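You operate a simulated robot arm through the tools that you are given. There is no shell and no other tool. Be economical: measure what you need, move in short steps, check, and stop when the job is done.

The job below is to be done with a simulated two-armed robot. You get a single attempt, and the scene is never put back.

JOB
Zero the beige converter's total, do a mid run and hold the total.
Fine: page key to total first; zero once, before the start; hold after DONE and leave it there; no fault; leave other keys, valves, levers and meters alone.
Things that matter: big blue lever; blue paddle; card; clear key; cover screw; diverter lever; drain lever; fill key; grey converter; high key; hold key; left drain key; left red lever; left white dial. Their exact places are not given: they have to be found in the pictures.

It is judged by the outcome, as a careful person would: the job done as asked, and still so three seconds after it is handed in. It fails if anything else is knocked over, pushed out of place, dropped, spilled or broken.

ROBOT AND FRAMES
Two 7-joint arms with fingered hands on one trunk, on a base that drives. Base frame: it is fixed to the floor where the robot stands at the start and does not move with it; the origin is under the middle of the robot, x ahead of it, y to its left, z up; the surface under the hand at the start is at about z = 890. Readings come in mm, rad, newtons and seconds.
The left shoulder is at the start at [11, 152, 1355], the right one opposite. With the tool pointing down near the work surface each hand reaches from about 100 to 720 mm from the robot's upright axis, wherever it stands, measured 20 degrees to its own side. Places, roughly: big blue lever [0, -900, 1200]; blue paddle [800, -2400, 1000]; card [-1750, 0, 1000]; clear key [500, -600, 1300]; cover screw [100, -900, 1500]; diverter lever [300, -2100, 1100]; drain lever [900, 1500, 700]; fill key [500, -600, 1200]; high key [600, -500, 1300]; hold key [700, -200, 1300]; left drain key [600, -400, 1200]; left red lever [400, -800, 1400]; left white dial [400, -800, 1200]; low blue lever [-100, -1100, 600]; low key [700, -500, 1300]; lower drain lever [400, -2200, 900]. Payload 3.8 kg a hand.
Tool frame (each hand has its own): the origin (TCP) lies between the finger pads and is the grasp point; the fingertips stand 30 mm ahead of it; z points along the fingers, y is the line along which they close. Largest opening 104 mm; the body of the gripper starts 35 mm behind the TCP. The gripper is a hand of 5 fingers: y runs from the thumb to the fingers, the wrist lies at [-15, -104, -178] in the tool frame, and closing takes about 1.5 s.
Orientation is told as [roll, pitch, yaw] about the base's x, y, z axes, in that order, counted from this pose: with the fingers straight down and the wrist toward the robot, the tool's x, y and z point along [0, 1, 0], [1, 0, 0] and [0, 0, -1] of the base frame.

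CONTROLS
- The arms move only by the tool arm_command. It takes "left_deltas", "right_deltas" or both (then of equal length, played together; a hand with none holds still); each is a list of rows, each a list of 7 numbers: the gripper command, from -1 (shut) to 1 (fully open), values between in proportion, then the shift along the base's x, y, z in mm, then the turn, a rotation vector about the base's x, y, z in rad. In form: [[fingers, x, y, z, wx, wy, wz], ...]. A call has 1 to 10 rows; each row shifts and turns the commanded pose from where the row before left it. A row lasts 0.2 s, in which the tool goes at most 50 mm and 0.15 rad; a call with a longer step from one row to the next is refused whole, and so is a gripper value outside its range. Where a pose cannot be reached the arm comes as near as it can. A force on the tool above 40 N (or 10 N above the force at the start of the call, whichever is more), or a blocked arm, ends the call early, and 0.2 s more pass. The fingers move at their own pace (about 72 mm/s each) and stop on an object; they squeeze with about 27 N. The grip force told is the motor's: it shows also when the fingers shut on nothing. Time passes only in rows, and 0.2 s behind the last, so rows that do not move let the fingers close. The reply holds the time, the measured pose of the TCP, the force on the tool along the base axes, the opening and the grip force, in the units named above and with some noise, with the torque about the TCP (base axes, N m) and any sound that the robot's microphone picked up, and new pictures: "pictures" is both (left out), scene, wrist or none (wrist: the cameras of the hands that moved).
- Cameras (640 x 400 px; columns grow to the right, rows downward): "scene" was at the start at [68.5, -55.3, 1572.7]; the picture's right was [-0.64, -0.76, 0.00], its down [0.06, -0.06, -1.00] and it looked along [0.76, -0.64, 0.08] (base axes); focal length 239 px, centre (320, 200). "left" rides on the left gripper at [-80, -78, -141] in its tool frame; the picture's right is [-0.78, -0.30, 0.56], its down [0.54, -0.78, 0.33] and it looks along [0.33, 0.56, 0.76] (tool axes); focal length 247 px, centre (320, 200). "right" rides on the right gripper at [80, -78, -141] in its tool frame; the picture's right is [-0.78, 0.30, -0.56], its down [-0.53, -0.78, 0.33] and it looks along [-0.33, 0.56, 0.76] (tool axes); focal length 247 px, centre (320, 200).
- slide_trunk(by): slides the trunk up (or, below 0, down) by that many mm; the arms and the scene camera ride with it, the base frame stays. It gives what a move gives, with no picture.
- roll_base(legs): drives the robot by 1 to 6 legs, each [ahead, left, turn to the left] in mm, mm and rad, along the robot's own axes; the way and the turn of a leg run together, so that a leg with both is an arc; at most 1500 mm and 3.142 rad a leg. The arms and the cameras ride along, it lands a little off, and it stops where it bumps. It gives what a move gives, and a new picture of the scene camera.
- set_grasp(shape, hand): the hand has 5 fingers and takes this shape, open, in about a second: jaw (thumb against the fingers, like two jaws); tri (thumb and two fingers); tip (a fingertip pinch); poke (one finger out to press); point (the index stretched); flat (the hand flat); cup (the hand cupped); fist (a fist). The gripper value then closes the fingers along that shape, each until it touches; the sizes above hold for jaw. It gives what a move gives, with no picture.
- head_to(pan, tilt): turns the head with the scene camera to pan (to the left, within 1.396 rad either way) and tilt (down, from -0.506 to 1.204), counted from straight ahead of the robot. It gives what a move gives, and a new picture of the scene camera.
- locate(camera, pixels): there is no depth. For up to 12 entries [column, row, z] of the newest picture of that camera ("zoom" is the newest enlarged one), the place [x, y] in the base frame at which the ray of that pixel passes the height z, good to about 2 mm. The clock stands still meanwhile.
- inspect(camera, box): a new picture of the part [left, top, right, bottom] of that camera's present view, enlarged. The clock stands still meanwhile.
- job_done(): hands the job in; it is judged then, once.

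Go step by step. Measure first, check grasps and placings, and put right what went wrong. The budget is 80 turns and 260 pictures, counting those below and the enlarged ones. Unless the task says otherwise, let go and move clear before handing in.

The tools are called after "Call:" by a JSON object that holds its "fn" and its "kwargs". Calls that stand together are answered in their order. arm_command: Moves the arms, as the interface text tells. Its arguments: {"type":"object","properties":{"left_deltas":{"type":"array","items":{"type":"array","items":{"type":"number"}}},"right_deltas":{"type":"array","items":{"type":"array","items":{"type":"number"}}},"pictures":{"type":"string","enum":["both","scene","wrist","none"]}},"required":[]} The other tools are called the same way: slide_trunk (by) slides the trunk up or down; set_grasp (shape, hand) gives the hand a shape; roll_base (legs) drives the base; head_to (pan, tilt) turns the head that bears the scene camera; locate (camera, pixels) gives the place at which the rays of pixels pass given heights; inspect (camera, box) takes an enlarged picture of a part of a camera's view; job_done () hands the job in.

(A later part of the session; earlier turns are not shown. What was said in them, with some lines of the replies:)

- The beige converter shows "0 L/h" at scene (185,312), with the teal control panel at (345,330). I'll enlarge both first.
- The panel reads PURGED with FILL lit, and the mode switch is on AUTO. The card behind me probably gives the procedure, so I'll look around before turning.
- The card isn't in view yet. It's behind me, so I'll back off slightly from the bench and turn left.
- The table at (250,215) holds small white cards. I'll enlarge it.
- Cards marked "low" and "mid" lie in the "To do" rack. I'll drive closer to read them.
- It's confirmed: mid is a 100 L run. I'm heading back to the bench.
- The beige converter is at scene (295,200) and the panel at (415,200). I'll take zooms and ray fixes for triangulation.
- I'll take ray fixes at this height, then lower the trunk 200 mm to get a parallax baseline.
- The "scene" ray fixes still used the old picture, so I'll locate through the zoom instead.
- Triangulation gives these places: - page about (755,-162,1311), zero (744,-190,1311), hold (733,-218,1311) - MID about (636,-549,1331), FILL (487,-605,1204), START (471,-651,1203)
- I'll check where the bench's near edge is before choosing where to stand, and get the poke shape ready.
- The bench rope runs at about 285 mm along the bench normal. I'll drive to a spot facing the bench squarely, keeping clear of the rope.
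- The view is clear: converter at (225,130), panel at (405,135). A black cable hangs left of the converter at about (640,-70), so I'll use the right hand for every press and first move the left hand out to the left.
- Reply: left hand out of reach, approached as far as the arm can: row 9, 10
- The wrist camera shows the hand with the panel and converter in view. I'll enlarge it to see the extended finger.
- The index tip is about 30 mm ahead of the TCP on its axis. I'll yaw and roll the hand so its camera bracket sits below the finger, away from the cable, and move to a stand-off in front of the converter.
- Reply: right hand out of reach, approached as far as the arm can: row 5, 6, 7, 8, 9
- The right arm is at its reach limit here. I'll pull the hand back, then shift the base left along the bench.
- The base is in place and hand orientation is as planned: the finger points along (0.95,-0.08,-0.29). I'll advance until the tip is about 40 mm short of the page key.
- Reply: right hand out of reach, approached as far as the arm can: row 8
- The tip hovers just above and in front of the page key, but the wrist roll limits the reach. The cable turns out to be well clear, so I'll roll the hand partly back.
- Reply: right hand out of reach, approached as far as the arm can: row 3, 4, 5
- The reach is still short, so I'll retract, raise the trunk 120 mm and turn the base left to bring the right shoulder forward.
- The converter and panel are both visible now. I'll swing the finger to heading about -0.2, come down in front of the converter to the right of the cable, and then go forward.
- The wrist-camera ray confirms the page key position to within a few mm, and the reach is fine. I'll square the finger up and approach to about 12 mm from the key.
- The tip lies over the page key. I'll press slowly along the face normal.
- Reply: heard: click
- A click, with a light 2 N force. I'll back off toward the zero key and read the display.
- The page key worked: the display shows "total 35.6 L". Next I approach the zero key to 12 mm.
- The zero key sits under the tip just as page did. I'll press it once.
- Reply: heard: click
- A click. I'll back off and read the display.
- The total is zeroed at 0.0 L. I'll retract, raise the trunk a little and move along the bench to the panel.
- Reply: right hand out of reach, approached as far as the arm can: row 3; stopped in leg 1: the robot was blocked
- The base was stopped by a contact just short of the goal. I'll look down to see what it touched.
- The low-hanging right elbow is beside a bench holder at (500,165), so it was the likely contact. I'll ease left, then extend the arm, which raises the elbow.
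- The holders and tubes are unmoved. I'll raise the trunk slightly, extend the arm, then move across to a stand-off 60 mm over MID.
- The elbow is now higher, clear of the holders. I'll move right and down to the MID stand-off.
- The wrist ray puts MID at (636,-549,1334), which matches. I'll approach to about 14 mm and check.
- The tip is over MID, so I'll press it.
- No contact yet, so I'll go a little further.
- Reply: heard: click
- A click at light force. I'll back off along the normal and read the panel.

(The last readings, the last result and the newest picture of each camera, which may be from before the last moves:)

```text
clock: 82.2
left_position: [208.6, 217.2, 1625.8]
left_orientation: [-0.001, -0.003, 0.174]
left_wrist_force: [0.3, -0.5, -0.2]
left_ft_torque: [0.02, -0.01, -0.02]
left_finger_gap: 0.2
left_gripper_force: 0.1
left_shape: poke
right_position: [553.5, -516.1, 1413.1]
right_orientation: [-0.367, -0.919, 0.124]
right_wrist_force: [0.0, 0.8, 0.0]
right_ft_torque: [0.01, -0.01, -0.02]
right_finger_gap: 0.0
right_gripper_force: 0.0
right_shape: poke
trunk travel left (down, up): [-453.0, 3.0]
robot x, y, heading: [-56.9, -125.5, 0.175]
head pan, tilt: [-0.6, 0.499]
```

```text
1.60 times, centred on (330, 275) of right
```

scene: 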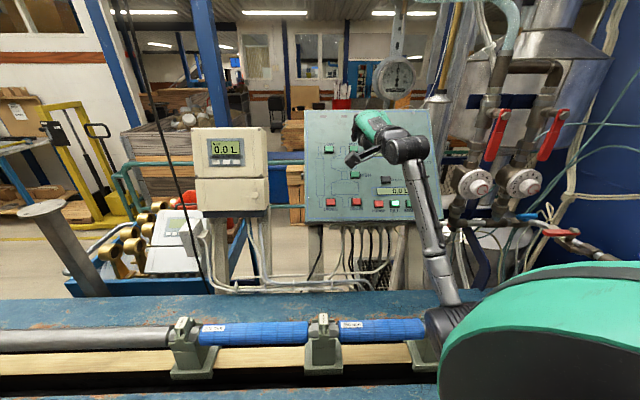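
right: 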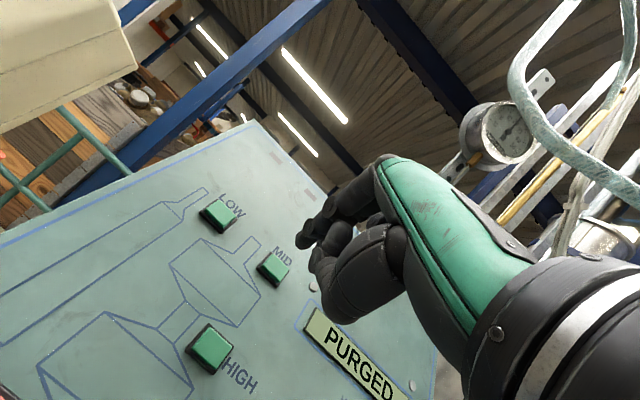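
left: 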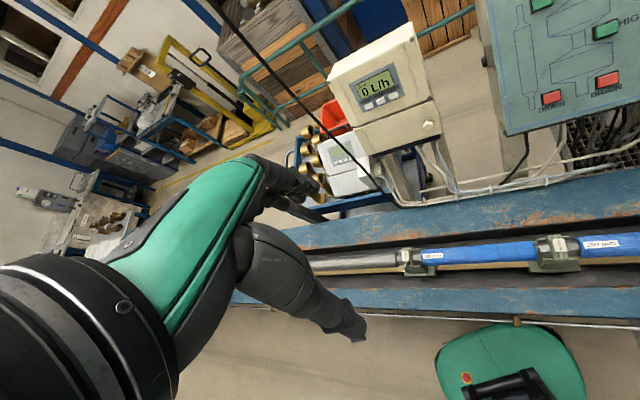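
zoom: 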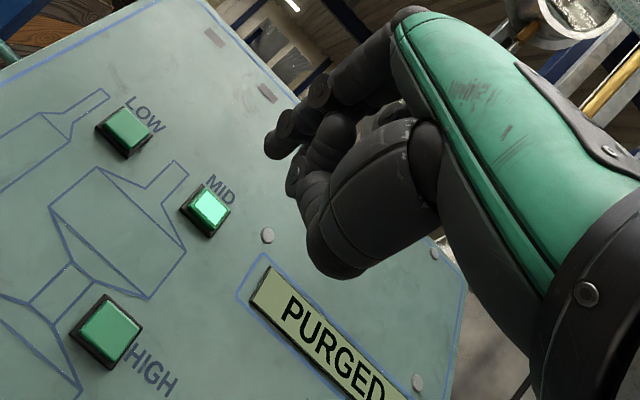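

MID is lit and selected. The panel shows PURGED with FILL already lit, meaning filled and ready, so only START is needed. I'll move to the START stand-off.

Call:
{"fn": "arm_command", "kwargs": {"right_deltas": [[-1, -24.5, -18.3, -22, 0, 0, 0], [-1, -24.5, -18.3, -22, 0, 0, 0], [-1, -24.5, -18.3, -22, 0, 0, 0], [-1, -24.5, -18.3, -22, 0, 0, 0], [-1, -24.5, -18.3, -22, 0, 0, 0], [-1, -24.5, -18.3, -22, 0, 0, 0]]}}

Call:
{"fn": "inspect", "kwargs": {"camera": "right", "box": [180, 150, 380, 350]}}

```text
clock: 83.7
left_position: [206.4, 216.3, 1627.0]
left_orientation: [0.001, -0.003, 0.176]
left_wrist_force: [0.5, 0.3, -0.1]
left_ft_torque: [-0.03, -0.04, -0.01]
left_finger_gap: 0.4
left_gripper_force: 0.1
left_shape: poke
right_position: [403.2, -625.5, 1280.9]
right_orientation: [-0.369, -0.923, 0.127]
right_wrist_force: [0.4, -0.1, -0.6]
right_ft_torque: [0.0, 0.03, 0.0]
right_finger_gap: 0.0
right_gripper_force: 0.0
right_shape: poke
trunk travel left (down, up): [-453.0, 3.0]
robot x, y, heading: [-55.0, -123.6, 0.174]
head pan, tilt: [-0.6, 0.499]
```

scene: 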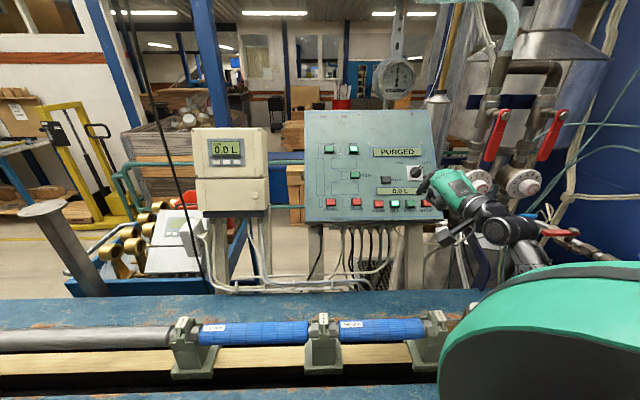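
right: 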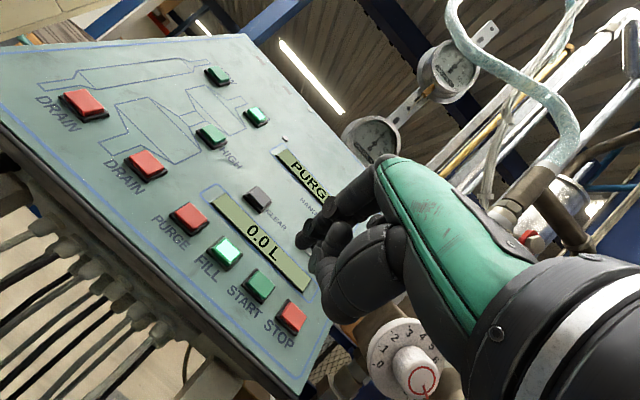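

```text
2.00 times, centred on (280, 250) of right
```

zoom: 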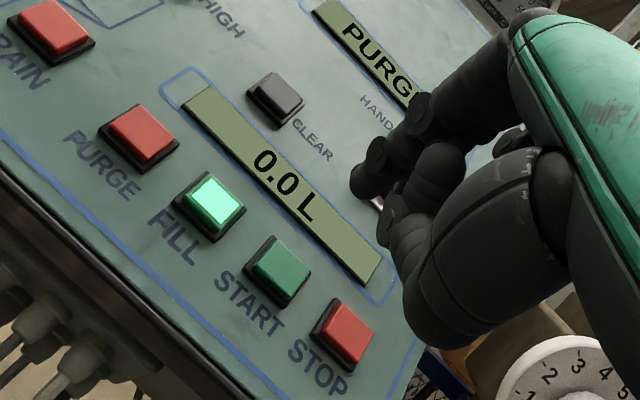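

The wrist ray puts START at (469,-651,1202). I'll approach to about 14 mm.

Call:
{"fn": "arm_command", "kwargs": {"right_deltas": [[-1, 0, 0, -20, 0, 0, 0], [-1, 11, -4.5, -11, 0, 0, 0], [-1, 11, -4.5, -11, 0, 0, 0], [-1, 10.6, -4.4, -10.7, 0, 0, 0], [-1, 0, 0, 0, 0, 0, 0]], "pictures": "none"}}

Call:
{"fn": "inspect", "kwargs": {"camera": "right", "box": [220, 170, 380, 330]}}

```text
clock: 84.8
left_position: [209.4, 216.6, 1625.0]
left_orientation: [0.0, -0.004, 0.175]
left_wrist_force: [0.7, -0.6, -0.1]
left_ft_torque: [0.01, 0.0, -0.01]
left_finger_gap: 0.0
left_gripper_force: 0.1
left_shape: poke
right_position: [437.2, -637.7, 1226.9]
right_orientation: [-0.368, -0.921, 0.124]
right_wrist_force: [0.2, -0.2, -0.7]
right_ft_torque: [-0.02, 0.0, 0.04]
right_finger_gap: 0.1
right_gripper_force: 0.1
right_shape: poke
trunk travel left (down, up): [-453.0, 3.0]
robot x, y, heading: [-59.8, -124.3, 0.176]
head pan, tilt: [-0.6, 0.499]
```

```text
2.50 times, centred on (300, 250) of right
```

zoom: 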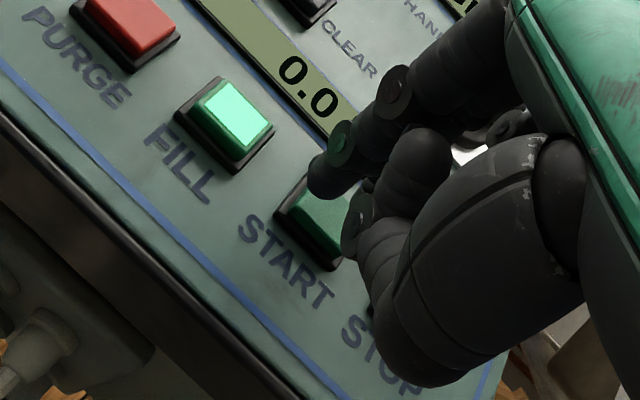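

The tip is over START. Pressing now.

Call:
{"fn": "arm_command", "kwargs": {"right_deltas": [[-1, 2.8, -1.5, -2.7, 0, 0, 0], [-1, 2.8, -1.5, -2.7, 0, 0, 0], [-1, 1.4, -0.7, -1.4, 0, 0, 0]], "pictures": "none"}}

```text
clock: 85.7
left_position: [209.0, 217.1, 1627.0]
left_orientation: [0.0, -0.003, 0.173]
left_wrist_force: [0.8, 0.0, 0.5]
left_ft_torque: [0.03, -0.01, 0.03]
left_finger_gap: 0.0
left_gripper_force: 0.1
left_shape: poke
right_position: [445.3, -644.0, 1220.6]
right_orientation: [-0.368, -0.919, 0.124]
right_wrist_force: [-0.8, 0.9, 0.2]
right_ft_torque: [-0.03, 0.01, 0.01]
right_finger_gap: 0.1
right_gripper_force: 0.0
right_shape: poke
trunk travel left (down, up): [-453.0, 3.0]
robot x, y, heading: [-53.5, -127.9, 0.178]
head pan, tilt: [-0.6, 0.499]
```

Call:
{"fn": "arm_command", "kwargs": {"right_deltas": [[-1, 1.4, -0.6, -1.4, 0, 0, 0], [-1, 1.4, -0.6, -1.4, 0, 0, 0]], "pictures": "none"}}

```text
clock: 86.2
left_position: [208.4, 218.4, 1625.7]
left_orientation: [-0.002, -0.004, 0.173]
left_wrist_force: [-0.2, 0.1, -0.4]
left_ft_torque: [-0.01, 0.01, -0.02]
left_finger_gap: 0.0
left_gripper_force: 0.0
left_shape: poke
right_position: [447.5, -643.4, 1219.5]
right_orientation: [-0.369, -0.92, 0.127]
right_wrist_force: [-1.2, 1.0, 1.0]
right_ft_torque: [0.0, -0.01, 0.02]
right_finger_gap: 0.1
right_gripper_force: 0.1
right_shape: poke
trunk travel left (down, up): [-453.0, 3.0]
robot x, y, heading: [-56.5, -124.8, 0.173]
head pan, tilt: [-0.6, 0.499]
heard: click
```

A click. I'll back off and read the panel.

Call:
{"fn": "arm_command", "kwargs": {"right_deltas": [[-1, -7, 3, 7, 0, 0, 0], [-1, -20, 8, 20, 0, 0, 0], [-1, -15, 6, 20, 0, 0, 0]]}}

Call:
{"fn": "inspect", "kwargs": {"camera": "scene", "box": [190, 100, 450, 240]}}

```text
clock: 87.0
left_position: [207.2, 218.6, 1626.4]
left_orientation: [-0.001, -0.002, 0.174]
left_wrist_force: [-0.5, -0.4, 0.5]
left_ft_torque: [0.01, -0.02, 0.0]
left_finger_gap: 0.0
left_gripper_force: 0.0
left_shape: poke
right_position: [403.2, -625.4, 1264.9]
right_orientation: [-0.368, -0.921, 0.125]
right_wrist_force: [0.7, -0.2, -0.1]
right_ft_torque: [-0.02, -0.04, 0.0]
right_finger_gap: 0.0
right_gripper_force: 0.0
right_shape: poke
trunk travel left (down, up): [-453.0, 3.0]
robot x, y, heading: [-52.8, -124.6, 0.176]
head pan, tilt: [-0.6, 0.499]
```

scene: 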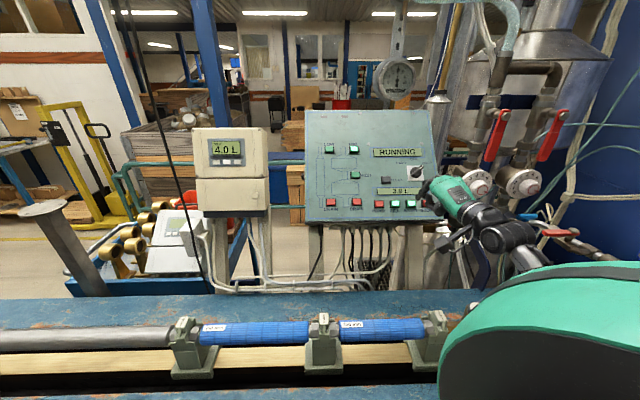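
right: 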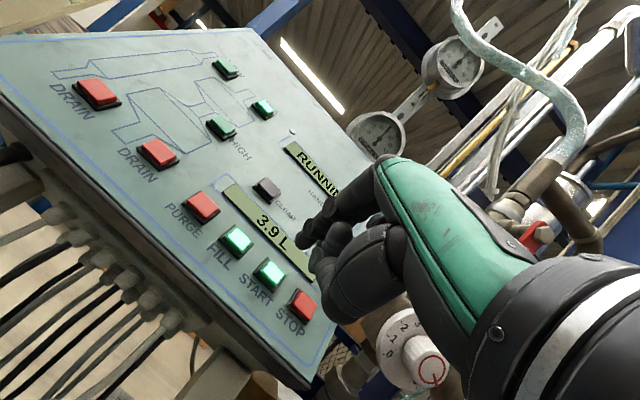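

```text
2.46 times, centred on (320, 170) of scene
```

zoom: 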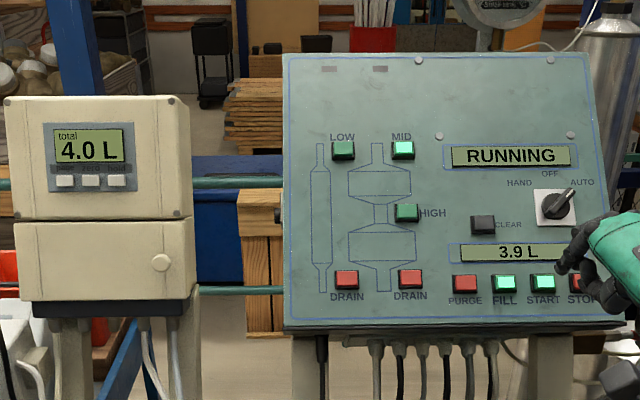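

The run is going: RUNNING 3.9 L, converter 4.0 L. While it runs I'll bring the hand up and back toward the converter side.

Call:
{"fn": "arm_command", "kwargs": {"right_deltas": [[-1, 0, 31, 34, -0.0118, -0.0356, 0], [-1, 0, 31, 34, -0.0118, -0.0356, 0], [-1, 0, 31, 34, -0.0118, -0.0356, 0], [-1, 0, 31, 34, -0.0118, -0.0356, 0], [-1, 34, 27, 15, -0.0118, -0.0356, 0], [-1, 34, 27, 15, -0.0118, -0.0356, 0], [-1, 34, 27, 15, -0.0118, -0.0356, 0], [-1, 34, 27, 15, -0.0118, -0.0356, 0]], "pictures": "scene"}}

```text
clock: 88.8
left_position: [210.7, 218.9, 1625.7]
left_orientation: [-0.003, -0.004, 0.174]
left_wrist_force: [1.1, 0.8, 0.3]
left_ft_torque: [-0.02, 0.02, 0.03]
left_finger_gap: 0.1
left_gripper_force: 0.0
left_shape: poke
right_position: [546.6, -394.6, 1463.9]
right_orientation: [-0.709, -1.173, 0.422]
right_wrist_force: [0.7, 0.6, -0.8]
right_ft_torque: [0.01, -0.03, -0.02]
right_finger_gap: 0.1
right_gripper_force: 0.1
right_shape: poke
right hand out of reach, approached as far as the arm can: row 4
trunk travel left (down, up): [-453.0, 3.0]
robot x, y, heading: [-53.4, -121.4, 0.174]
head pan, tilt: [-0.6, 0.499]
```

scene: 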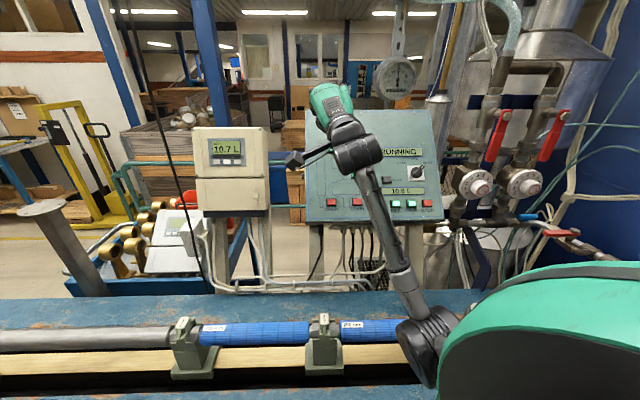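

The converter reads 10.7 L. I'll return the base to the converter, backing away from the bench during the transit for elbow clearance.

Call:
{"fn": "roll_base", "kwargs": {"legs": [[-85, 53, 0], [127, 204, -0.01], [90, -56, 0]]}}

```text
clock: 92.2
left_position: [304.7, 436.0, 1627.5]
left_orientation: [-0.002, -0.011, 0.159]
left_wrist_force: [-0.8, 0.3, 0.8]
left_ft_torque: [-0.03, -0.04, 0.01]
left_finger_gap: 0.0
left_gripper_force: 0.0
left_shape: poke
right_position: [631.2, -184.8, 1466.7]
right_orientation: [-0.716, -1.178, 0.413]
right_wrist_force: [-0.3, 0.6, 0.1]
right_ft_torque: [0.01, -0.01, -0.04]
right_finger_gap: 0.1
right_gripper_force: 0.1
right_shape: poke
trunk travel left (down, up): [-453.0, 3.0]
robot x, y, heading: [41.9, 94.1, 0.161]
head pan, tilt: [-0.6, 0.499]
```

scene: 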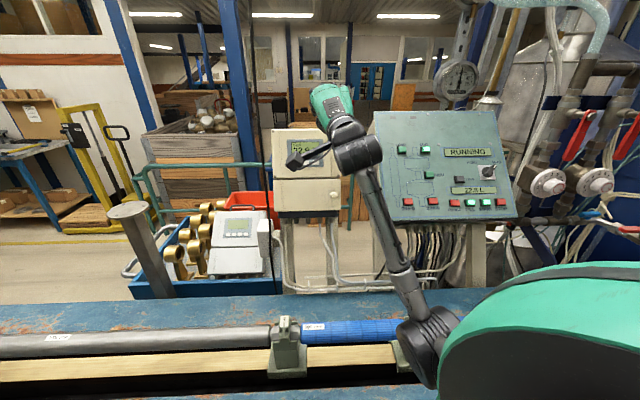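

At 22.9 L and still running. I'll lower the hand to the stand-off in front of the hold key.

Call:
{"fn": "arm_command", "kwargs": {"right_deltas": [[-1, 2, -2, -31, 0, 0, 0], [-1, 2, -2, -31, 0, 0, 0], [-1, 2, -2, -31, 0, 0, 0], [-1, 2, -2, -31, 0, 0, 0]]}}

Call:
{"fn": "inspect", "kwargs": {"camera": "right", "box": [180, 150, 380, 350]}}

```text
clock: 93.2
left_position: [314.7, 430.8, 1624.8]
left_orientation: [0.0, -0.002, 0.159]
left_wrist_force: [0.1, 0.2, 0.5]
left_ft_torque: [0.03, 0.01, 0.02]
left_finger_gap: 0.1
left_gripper_force: 0.1
left_shape: poke
right_position: [648.4, -195.8, 1340.2]
right_orientation: [-0.705, -1.173, 0.402]
right_wrist_force: [-0.1, -0.4, -0.3]
right_ft_torque: [0.01, -0.01, 0.01]
right_finger_gap: 0.2
right_gripper_force: 0.1
right_shape: poke
trunk travel left (down, up): [-453.0, 3.0]
robot x, y, heading: [43.4, 92.2, 0.16]
head pan, tilt: [-0.6, 0.499]
```

scene: 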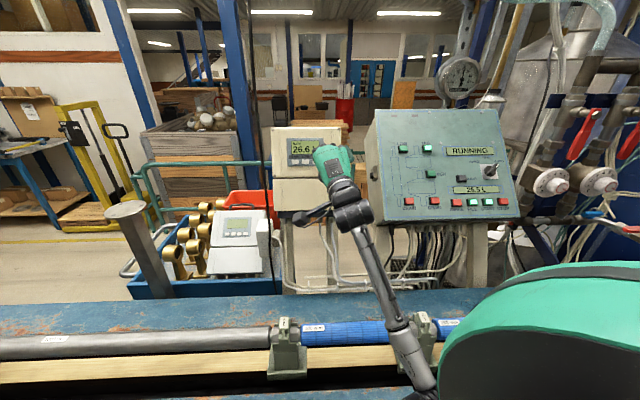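
right: 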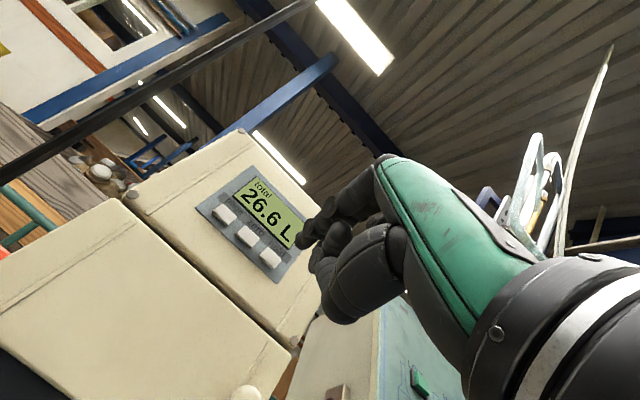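

```text
2.00 times, centred on (280, 250) of right
```

zoom: 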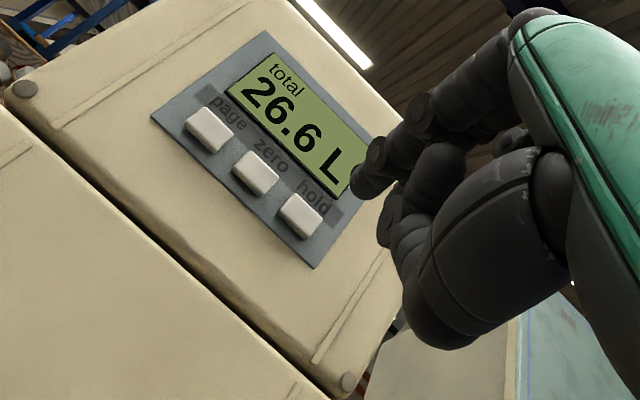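

26.6 L so far. I'll wait at the stand-off for the run to finish.

Call:
{"fn": "arm_command", "kwargs": {"right_deltas": [[-1, 14, -1, -5, 0, 0, 0], [-1, 14, -1, -5, 0, 0, 0], [-1, 0, 0, 0, 0, 0, 0], [-1, 0, 0, 0, 0, 0, 0], [-1, 0, 0, 0, 0, 0, 0], [-1, 0, 0, 0, 0, 0, 0], [-1, 0, 0, 0, 0, 0, 0], [-1, 0, 0, 0, 0, 0, 0], [-1, 0, 0, 0, 0, 0, 0], [-1, 0, 0, 0, 0, 0, 0]], "pictures": "none"}}

Call:
{"fn": "arm_command", "kwargs": {"right_deltas": [[-1, 0, 0, 0, 0, 0, 0], [-1, 0, 0, 0, 0, 0, 0], [-1, 0, 0, 0, 0, 0, 0], [-1, 0, 0, 0, 0, 0, 0], [-1, 0, 0, 0, 0, 0, 0], [-1, 0, 0, 0, 0, 0, 0], [-1, 0, 0, 0, 0, 0, 0], [-1, 0, 0, 0, 0, 0, 0], [-1, 0, 0, 0, 0, 0, 0], [-1, 0, 0, 0, 0, 0, 0]], "pictures": "none"}}

Call:
{"fn": "arm_command", "kwargs": {"right_deltas": [[-1, 0, 0, 0, 0, 0, 0], [-1, 0, 0, 0, 0, 0, 0], [-1, 0, 0, 0, 0, 0, 0], [-1, 0, 0, 0, 0, 0, 0], [-1, 0, 0, 0, 0, 0, 0], [-1, 0, 0, 0, 0, 0, 0], [-1, 0, 0, 0, 0, 0, 0], [-1, 0, 0, 0, 0, 0, 0], [-1, 0, 0, 0, 0, 0, 0], [-1, 0, 0, 0, 0, 0, 0]], "pictures": "none"}}

Call:
{"fn": "arm_command", "kwargs": {"right_deltas": [[-1, 0, 0, 0, 0, 0, 0], [-1, 0, 0, 0, 0, 0, 0], [-1, 0, 0, 0, 0, 0, 0], [-1, 0, 0, 0, 0, 0, 0], [-1, 0, 0, 0, 0, 0, 0], [-1, 0, 0, 0, 0, 0, 0], [-1, 0, 0, 0, 0, 0, 0], [-1, 0, 0, 0, 0, 0, 0], [-1, 0, 0, 0, 0, 0, 0], [-1, 0, 0, 0, 0, 0, 0]], "pictures": "none"}}

Call:
{"fn": "arm_command", "kwargs": {"right_deltas": [[-1, 0, 0, 0, 0, 0, 0], [-1, 0, 0, 0, 0, 0, 0], [-1, 0, 0, 0, 0, 0, 0], [-1, 0, 0, 0, 0, 0, 0], [-1, 0, 0, 0, 0, 0, 0], [-1, 0, 0, 0, 0, 0, 0], [-1, 0, 0, 0, 0, 0, 0], [-1, 0, 0, 0, 0, 0, 0], [-1, 0, 0, 0, 0, 0, 0], [-1, 0, 0, 0, 0, 0, 0]], "pictures": "scene"}}

Call:
{"fn": "inspect", "kwargs": {"camera": "scene", "box": [265, 100, 525, 240]}}

```text
clock: 95.3
left_position: [311.9, 432.6, 1625.9]
left_orientation: [-0.002, -0.002, 0.16]
left_wrist_force: [0.1, 0.4, -0.1]
left_ft_torque: [-0.04, -0.02, -0.02]
left_finger_gap: 0.1
left_gripper_force: 0.0
left_shape: poke
right_position: [675.0, -197.7, 1329.5]
right_orientation: [-0.705, -1.171, 0.404]
right_wrist_force: [-0.9, -0.3, -0.4]
right_ft_torque: [0.01, 0.0, 0.02]
right_finger_gap: 0.0
right_gripper_force: 0.0
right_shape: poke
trunk travel left (down, up): [-453.0, 3.0]
robot x, y, heading: [43.4, 92.6, 0.161]
head pan, tilt: [-0.6, 0.499]
```

```text
clock: 97.5
left_position: [312.9, 431.4, 1626.5]
left_orientation: [-0.001, -0.004, 0.158]
left_wrist_force: [-0.5, -0.4, 0.6]
left_ft_torque: [0.0, 0.0, 0.01]
left_finger_gap: 0.0
left_gripper_force: 0.1
left_shape: poke
right_position: [674.8, -197.4, 1329.3]
right_orientation: [-0.706, -1.172, 0.404]
right_wrist_force: [0.3, 0.1, 0.4]
right_ft_torque: [0.02, 0.03, 0.01]
right_finger_gap: 0.2
right_gripper_force: 0.1
right_shape: poke
trunk travel left (down, up): [-453.0, 3.0]
robot x, y, heading: [38.0, 95.4, 0.16]
head pan, tilt: [-0.6, 0.499]
```

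```text
clock: 99.8
left_position: [313.1, 433.1, 1626.0]
left_orientation: [0.0, -0.004, 0.159]
left_wrist_force: [-0.4, 0.4, 1.0]
left_ft_torque: [-0.01, 0.0, 0.04]
left_finger_gap: 0.0
left_gripper_force: 0.1
left_shape: poke
right_position: [674.7, -196.5, 1330.3]
right_orientation: [-0.706, -1.172, 0.403]
right_wrist_force: [-0.6, -0.1, -0.8]
right_ft_torque: [0.02, -0.01, -0.01]
right_finger_gap: 0.0
right_gripper_force: 0.1
right_shape: poke
trunk travel left (down, up): [-453.0, 3.0]
robot x, y, heading: [44.0, 95.9, 0.16]
head pan, tilt: [-0.6, 0.499]
```

```text
clock: 102.0
left_position: [312.7, 433.3, 1627.0]
left_orientation: [-0.002, -0.004, 0.159]
left_wrist_force: [-0.4, -0.2, -0.1]
left_ft_torque: [-0.02, -0.02, -0.01]
left_finger_gap: 0.0
left_gripper_force: 0.0
left_shape: poke
right_position: [674.5, -198.3, 1328.7]
right_orientation: [-0.705, -1.171, 0.404]
right_wrist_force: [0.6, 0.2, -0.5]
right_ft_torque: [-0.01, -0.01, 0.0]
right_finger_gap: 0.2
right_gripper_force: 0.0
right_shape: poke
trunk travel left (down, up): [-453.0, 3.0]
robot x, y, heading: [40.9, 93.8, 0.155]
head pan, tilt: [-0.6, 0.499]
```

```text
clock: 104.2
left_position: [312.0, 432.5, 1625.7]
left_orientation: [-0.003, -0.003, 0.159]
left_wrist_force: [0.3, -0.6, -0.3]
left_ft_torque: [-0.02, 0.01, 0.01]
left_finger_gap: 0.0
left_gripper_force: 0.0
left_shape: poke
right_position: [674.3, -198.4, 1329.2]
right_orientation: [-0.704, -1.172, 0.404]
right_wrist_force: [0.4, 1.1, 0.1]
right_ft_torque: [-0.03, 0.03, -0.04]
right_finger_gap: 0.0
right_gripper_force: 0.0
right_shape: poke
trunk travel left (down, up): [-453.0, 3.0]
robot x, y, heading: [40.8, 90.2, 0.159]
head pan, tilt: [-0.6, 0.499]
```

scene: 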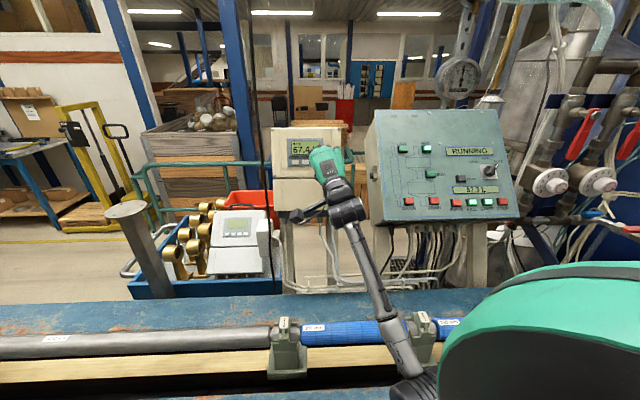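

```text
2.46 times, centred on (395, 170) of scene
```

zoom: 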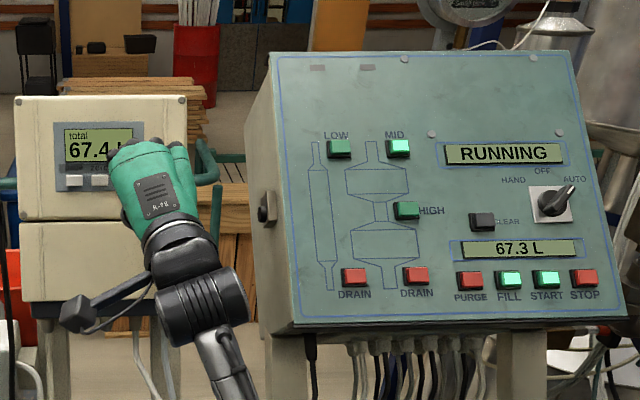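

67.3 L and no fault, so about 9 more seconds. Waiting.

Call:
{"fn": "arm_command", "kwargs": {"right_deltas": [[-1, 0, 0, 0, 0, 0, 0], [-1, 0, 0, 0, 0, 0, 0], [-1, 0, 0, 0, 0, 0, 0], [-1, 0, 0, 0, 0, 0, 0], [-1, 0, 0, 0, 0, 0, 0], [-1, 0, 0, 0, 0, 0, 0], [-1, 0, 0, 0, 0, 0, 0], [-1, 0, 0, 0, 0, 0, 0], [-1, 0, 0, 0, 0, 0, 0], [-1, 0, 0, 0, 0, 0, 0]], "pictures": "none"}}

Call:
{"fn": "arm_command", "kwargs": {"right_deltas": [[-1, 0, 0, 0, 0, 0, 0], [-1, 0, 0, 0, 0, 0, 0], [-1, 0, 0, 0, 0, 0, 0], [-1, 0, 0, 0, 0, 0, 0], [-1, 0, 0, 0, 0, 0, 0], [-1, 0, 0, 0, 0, 0, 0], [-1, 0, 0, 0, 0, 0, 0], [-1, 0, 0, 0, 0, 0, 0], [-1, 0, 0, 0, 0, 0, 0], [-1, 0, 0, 0, 0, 0, 0]], "pictures": "none"}}

Call:
{"fn": "arm_command", "kwargs": {"right_deltas": [[-1, 0, 0, 0, 0, 0, 0], [-1, 0, 0, 0, 0, 0, 0], [-1, 0, 0, 0, 0, 0, 0], [-1, 0, 0, 0, 0, 0, 0], [-1, 0, 0, 0, 0, 0, 0], [-1, 0, 0, 0, 0, 0, 0], [-1, 0, 0, 0, 0, 0, 0], [-1, 0, 0, 0, 0, 0, 0], [-1, 0, 0, 0, 0, 0, 0], [-1, 0, 0, 0, 0, 0, 0]], "pictures": "none"}}

Call:
{"fn": "arm_command", "kwargs": {"right_deltas": [[-1, 0, 0, 0, 0, 0, 0], [-1, 0, 0, 0, 0, 0, 0], [-1, 0, 0, 0, 0, 0, 0], [-1, 0, 0, 0, 0, 0, 0], [-1, 0, 0, 0, 0, 0, 0], [-1, 0, 0, 0, 0, 0, 0], [-1, 0, 0, 0, 0, 0, 0], [-1, 0, 0, 0, 0, 0, 0], [-1, 0, 0, 0, 0, 0, 0], [-1, 0, 0, 0, 0, 0, 0]], "pictures": "none"}}

Call:
{"fn": "arm_command", "kwargs": {"right_deltas": [[-1, 0, 0, 0, 0, 0, 0], [-1, 0, 0, 0, 0, 0, 0], [-1, 0, 0, 0, 0, 0, 0], [-1, 0, 0, 0, 0, 0, 0], [-1, 0, 0, 0, 0, 0, 0], [-1, 0, 0, 0, 0, 0, 0], [-1, 0, 0, 0, 0, 0, 0], [-1, 0, 0, 0, 0, 0, 0], [-1, 0, 0, 0, 0, 0, 0], [-1, 0, 0, 0, 0, 0, 0]], "pictures": "none"}}

Call:
{"fn": "inspect", "kwargs": {"camera": "scene", "box": [265, 100, 525, 240]}}

Call:
{"fn": "inspect", "kwargs": {"camera": "right", "box": [200, 150, 360, 310]}}

```text
clock: 106.3
left_position: [312.3, 430.9, 1626.2]
left_orientation: [-0.001, -0.004, 0.157]
left_wrist_force: [0.2, 1.2, -1.0]
left_ft_torque: [0.03, 0.03, 0.03]
left_finger_gap: 0.0
left_gripper_force: 0.0
left_shape: poke
right_position: [675.5, -198.2, 1328.8]
right_orientation: [-0.704, -1.173, 0.403]
right_wrist_force: [0.8, -0.5, 0.1]
right_ft_torque: [0.03, -0.02, -0.01]
right_finger_gap: 0.0
right_gripper_force: 0.2
right_shape: poke
trunk travel left (down, up): [-453.0, 3.0]
robot x, y, heading: [45.3, 93.6, 0.157]
head pan, tilt: [-0.6, 0.499]
```

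```text
clock: 108.5
left_position: [311.2, 432.8, 1626.5]
left_orientation: [-0.001, -0.004, 0.158]
left_wrist_force: [-0.1, 0.6, -0.2]
left_ft_torque: [0.01, 0.01, 0.0]
left_finger_gap: 0.0
left_gripper_force: 0.1
left_shape: poke
right_position: [674.1, -198.4, 1329.6]
right_orientation: [-0.705, -1.173, 0.403]
right_wrist_force: [0.3, 0.6, 0.2]
right_ft_torque: [0.0, 0.02, 0.02]
right_finger_gap: 0.0
right_gripper_force: 0.1
right_shape: poke
trunk travel left (down, up): [-453.0, 3.0]
robot x, y, heading: [42.4, 91.3, 0.163]
head pan, tilt: [-0.6, 0.499]
```

```text
clock: 110.8
left_position: [311.8, 432.7, 1626.0]
left_orientation: [-0.002, -0.002, 0.159]
left_wrist_force: [0.5, 1.1, 0.4]
left_ft_torque: [0.04, 0.01, -0.02]
left_finger_gap: 0.0
left_gripper_force: 0.1
left_shape: poke
right_position: [675.4, -197.9, 1328.9]
right_orientation: [-0.705, -1.172, 0.403]
right_wrist_force: [0.1, 0.9, -0.1]
right_ft_torque: [0.05, -0.01, 0.02]
right_finger_gap: 0.0
right_gripper_force: 0.1
right_shape: poke
trunk travel left (down, up): [-453.0, 3.0]
robot x, y, heading: [45.1, 93.2, 0.161]
head pan, tilt: [-0.6, 0.499]
```

```text
clock: 113.0
left_position: [311.1, 433.6, 1626.2]
left_orientation: [-0.002, -0.004, 0.158]
left_wrist_force: [0.1, -0.1, 0.1]
left_ft_torque: [-0.02, -0.03, 0.01]
left_finger_gap: 0.0
left_gripper_force: 0.1
left_shape: poke
right_position: [675.4, -198.8, 1327.9]
right_orientation: [-0.706, -1.174, 0.402]
right_wrist_force: [-0.6, -0.6, 0.3]
right_ft_torque: [0.0, 0.02, -0.02]
right_finger_gap: 0.0
right_gripper_force: 0.1
right_shape: poke
trunk travel left (down, up): [-453.0, 3.0]
robot x, y, heading: [40.6, 92.6, 0.159]
head pan, tilt: [-0.6, 0.499]
```

```text
clock: 115.2
left_position: [312.3, 432.0, 1626.4]
left_orientation: [-0.004, -0.004, 0.159]
left_wrist_force: [0.5, 0.0, 0.9]
left_ft_torque: [0.01, 0.02, -0.01]
left_finger_gap: 0.0
left_gripper_force: 0.2
left_shape: poke
right_position: [675.0, -197.6, 1328.3]
right_orientation: [-0.707, -1.173, 0.403]
right_wrist_force: [0.3, -0.3, -0.3]
right_ft_torque: [0.01, 0.0, 0.0]
right_finger_gap: 0.1
right_gripper_force: 0.1
right_shape: poke
trunk travel left (down, up): [-453.0, 3.0]
robot x, y, heading: [38.5, 86.9, 0.155]
head pan, tilt: [-0.6, 0.499]
```

```text
2.46 times, centred on (395, 170) of scene
```

zoom: 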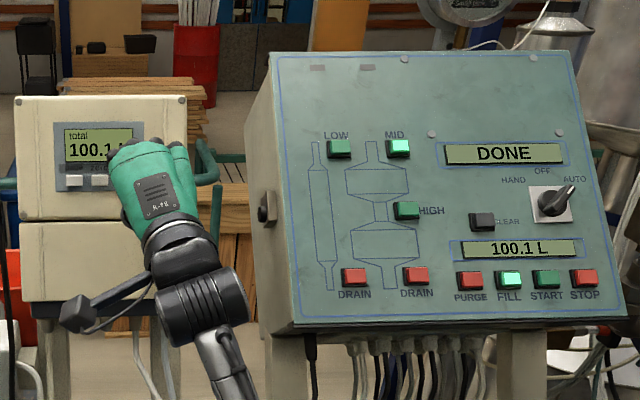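

```text
2.50 times, centred on (280, 230) of right
```

zoom: 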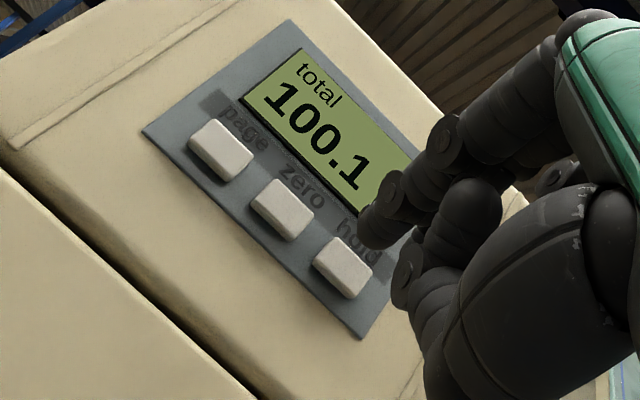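

The panel shows DONE at 100.1 L and the converter's total is 100.1 L. I'll approach the hold key.

Call:
{"fn": "arm_command", "kwargs": {"right_deltas": [[-1, 9, -3.5, -3, 0, 0, 0], [-1, 9, -3.5, -3, 0, 0, 0], [-1, 0, 0, 0, 0, 0, 0]], "pictures": "none"}}

Call:
{"fn": "inspect", "kwargs": {"camera": "right", "box": [230, 190, 350, 310]}}

```text
clock: 116.0
left_position: [312.2, 431.5, 1627.6]
left_orientation: [0.0, -0.003, 0.16]
left_wrist_force: [-0.3, -0.2, -0.1]
left_ft_torque: [-0.04, 0.0, 0.0]
left_finger_gap: 0.1
left_gripper_force: 0.0
left_shape: poke
right_position: [694.5, -204.1, 1323.4]
right_orientation: [-0.705, -1.172, 0.404]
right_wrist_force: [0.7, -0.5, -0.3]
right_ft_torque: [-0.01, -0.01, -0.04]
right_finger_gap: 0.2
right_gripper_force: 0.0
right_shape: poke
trunk travel left (down, up): [-453.0, 3.0]
robot x, y, heading: [42.0, 89.0, 0.155]
head pan, tilt: [-0.6, 0.499]
```

```text
3.33 times, centred on (290, 250) of right
```

zoom: 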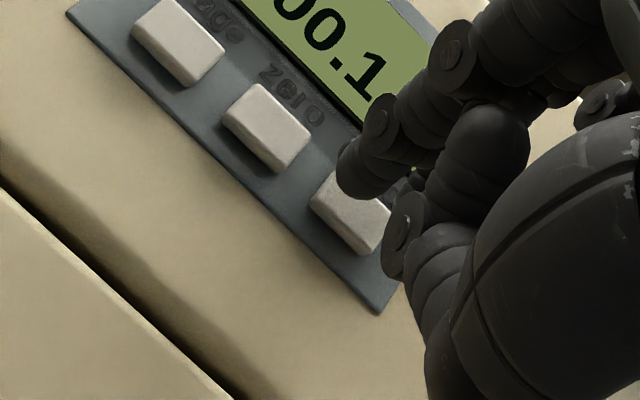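

The tip is over hold. I'll press it once, slightly lower for centring.

Call:
{"fn": "arm_command", "kwargs": {"right_deltas": [[-1, 3.2, -1.2, -2.2, 0, 0, 0], [-1, 3.2, -1.2, -1.8, 0, 0, 0]], "pictures": "none"}}

```text
clock: 116.5
left_position: [312.1, 432.3, 1627.0]
left_orientation: [-0.002, -0.003, 0.159]
left_wrist_force: [0.5, 0.9, 0.2]
left_ft_torque: [-0.02, -0.02, -0.01]
left_finger_gap: 0.0
left_gripper_force: 0.0
left_shape: poke
right_position: [699.1, -207.2, 1319.6]
right_orientation: [-0.705, -1.174, 0.403]
right_wrist_force: [-0.5, 1.1, 0.1]
right_ft_torque: [0.0, 0.0, 0.0]
right_finger_gap: 0.0
right_gripper_force: 0.1
right_shape: poke
trunk travel left (down, up): [-453.0, 3.0]
robot x, y, heading: [42.9, 90.2, 0.156]
head pan, tilt: [-0.6, 0.499]
```

Call:
{"fn": "arm_command", "kwargs": {"right_deltas": [[-1, 1.6, -0.6, -0.7, 0, 0, 0], [-1, 1.2, -0.5, -0.5, 0, 0, 0]], "pictures": "none"}}

```text
clock: 117.2
left_position: [312.3, 433.2, 1627.5]
left_orientation: [-0.003, -0.003, 0.161]
left_wrist_force: [0.8, 0.7, 0.9]
left_ft_torque: [0.0, 0.01, -0.02]
left_finger_gap: 0.0
left_gripper_force: 0.0
left_shape: poke
right_position: [700.3, -207.6, 1318.6]
right_orientation: [-0.708, -1.176, 0.408]
right_wrist_force: [-2.4, 0.7, 1.0]
right_ft_torque: [-0.03, 0.0, -0.01]
right_finger_gap: 0.0
right_gripper_force: 0.1
right_shape: poke
trunk travel left (down, up): [-453.0, 3.0]
robot x, y, heading: [38.5, 89.3, 0.164]
head pan, tilt: [-0.6, 0.499]
heard: click
```

A click. I'll back straight off and check the display.

Call:
{"fn": "arm_command", "kwargs": {"right_deltas": [[-1, -8, 3, 4, 0, 0, 0], [-1, -25, 6, 8, 0, 0, 0], [-1, -35, 0, 10, 0, 0, 0], [-1, -35, 0, 10, 0, 0, 0]]}}

Call:
{"fn": "inspect", "kwargs": {"camera": "right", "box": [160, 150, 360, 310]}}

Call:
{"fn": "inspect", "kwargs": {"camera": "scene", "box": [265, 100, 525, 240]}}

```text
clock: 118.2
left_position: [310.6, 432.0, 1626.4]
left_orientation: [-0.002, -0.004, 0.16]
left_wrist_force: [-0.1, -0.4, -0.2]
left_ft_torque: [-0.01, 0.04, 0.01]
left_finger_gap: 0.0
left_gripper_force: 0.0
left_shape: poke
right_position: [595.6, -197.4, 1351.3]
right_orientation: [-0.706, -1.175, 0.406]
right_wrist_force: [0.3, -0.3, 0.2]
right_ft_torque: [0.03, 0.0, -0.02]
right_finger_gap: 0.2
right_gripper_force: 0.0
right_shape: poke
trunk travel left (down, up): [-453.0, 3.0]
robot x, y, heading: [42.4, 94.4, 0.161]
head pan, tilt: [-0.6, 0.499]
```

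scene: 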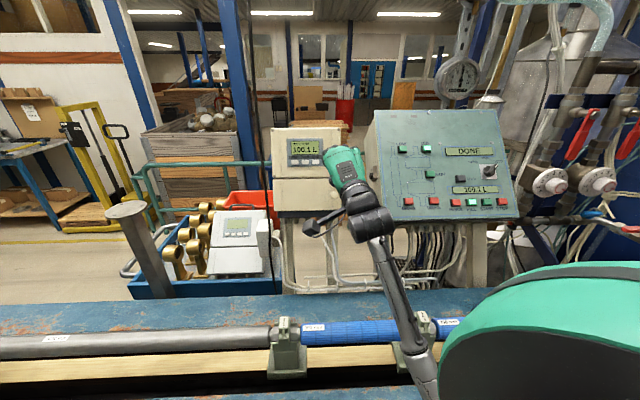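
right: 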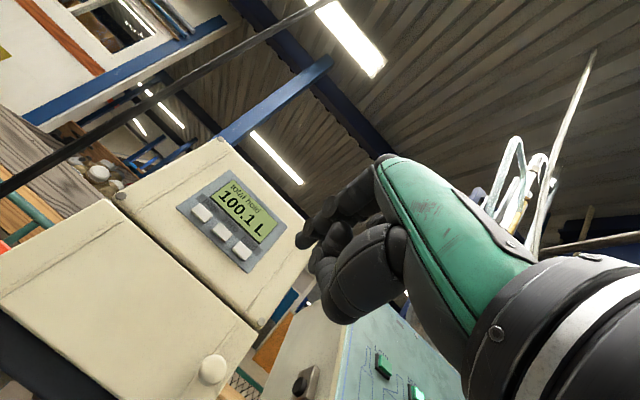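

```text
2.50 times, centred on (260, 230) of right
```

zoom: 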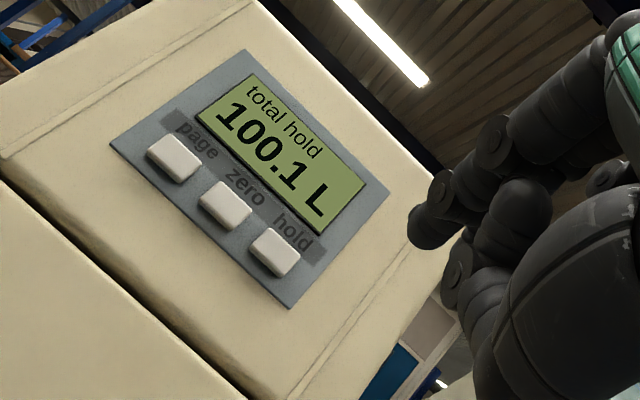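

```text
2.46 times, centred on (395, 170) of scene
```

zoom: 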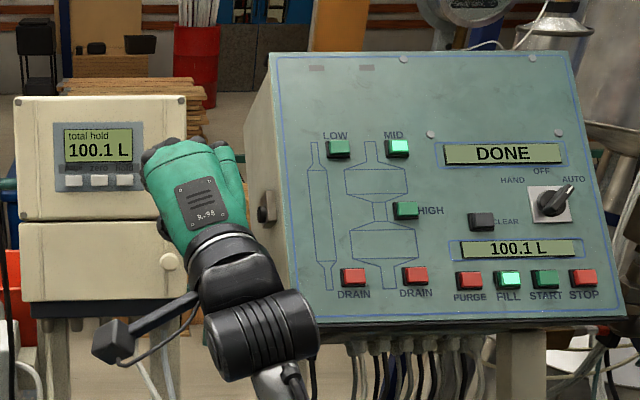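

The converter shows "total hold 100.1 L", the panel shows DONE with no fault, and the hand is clear. Handing in.

Call:
{"fn": "job_done", "kwargs": {}}

```text
The job is handed in.
```

The job is done and handed in: I zeroed the beige converter's total once before the start and ran a mid run to DONE. The total is now held at 100.1 L, with no fault on the panel.

I pressed only page, zero, MID, START and hold, once each. FILL was already lit, so I left it alone. While I was moving along the bench, the base was stopped once by a contact, probably the right elbow against a bench holder. I saw nothing moved in the pictures afterwards.
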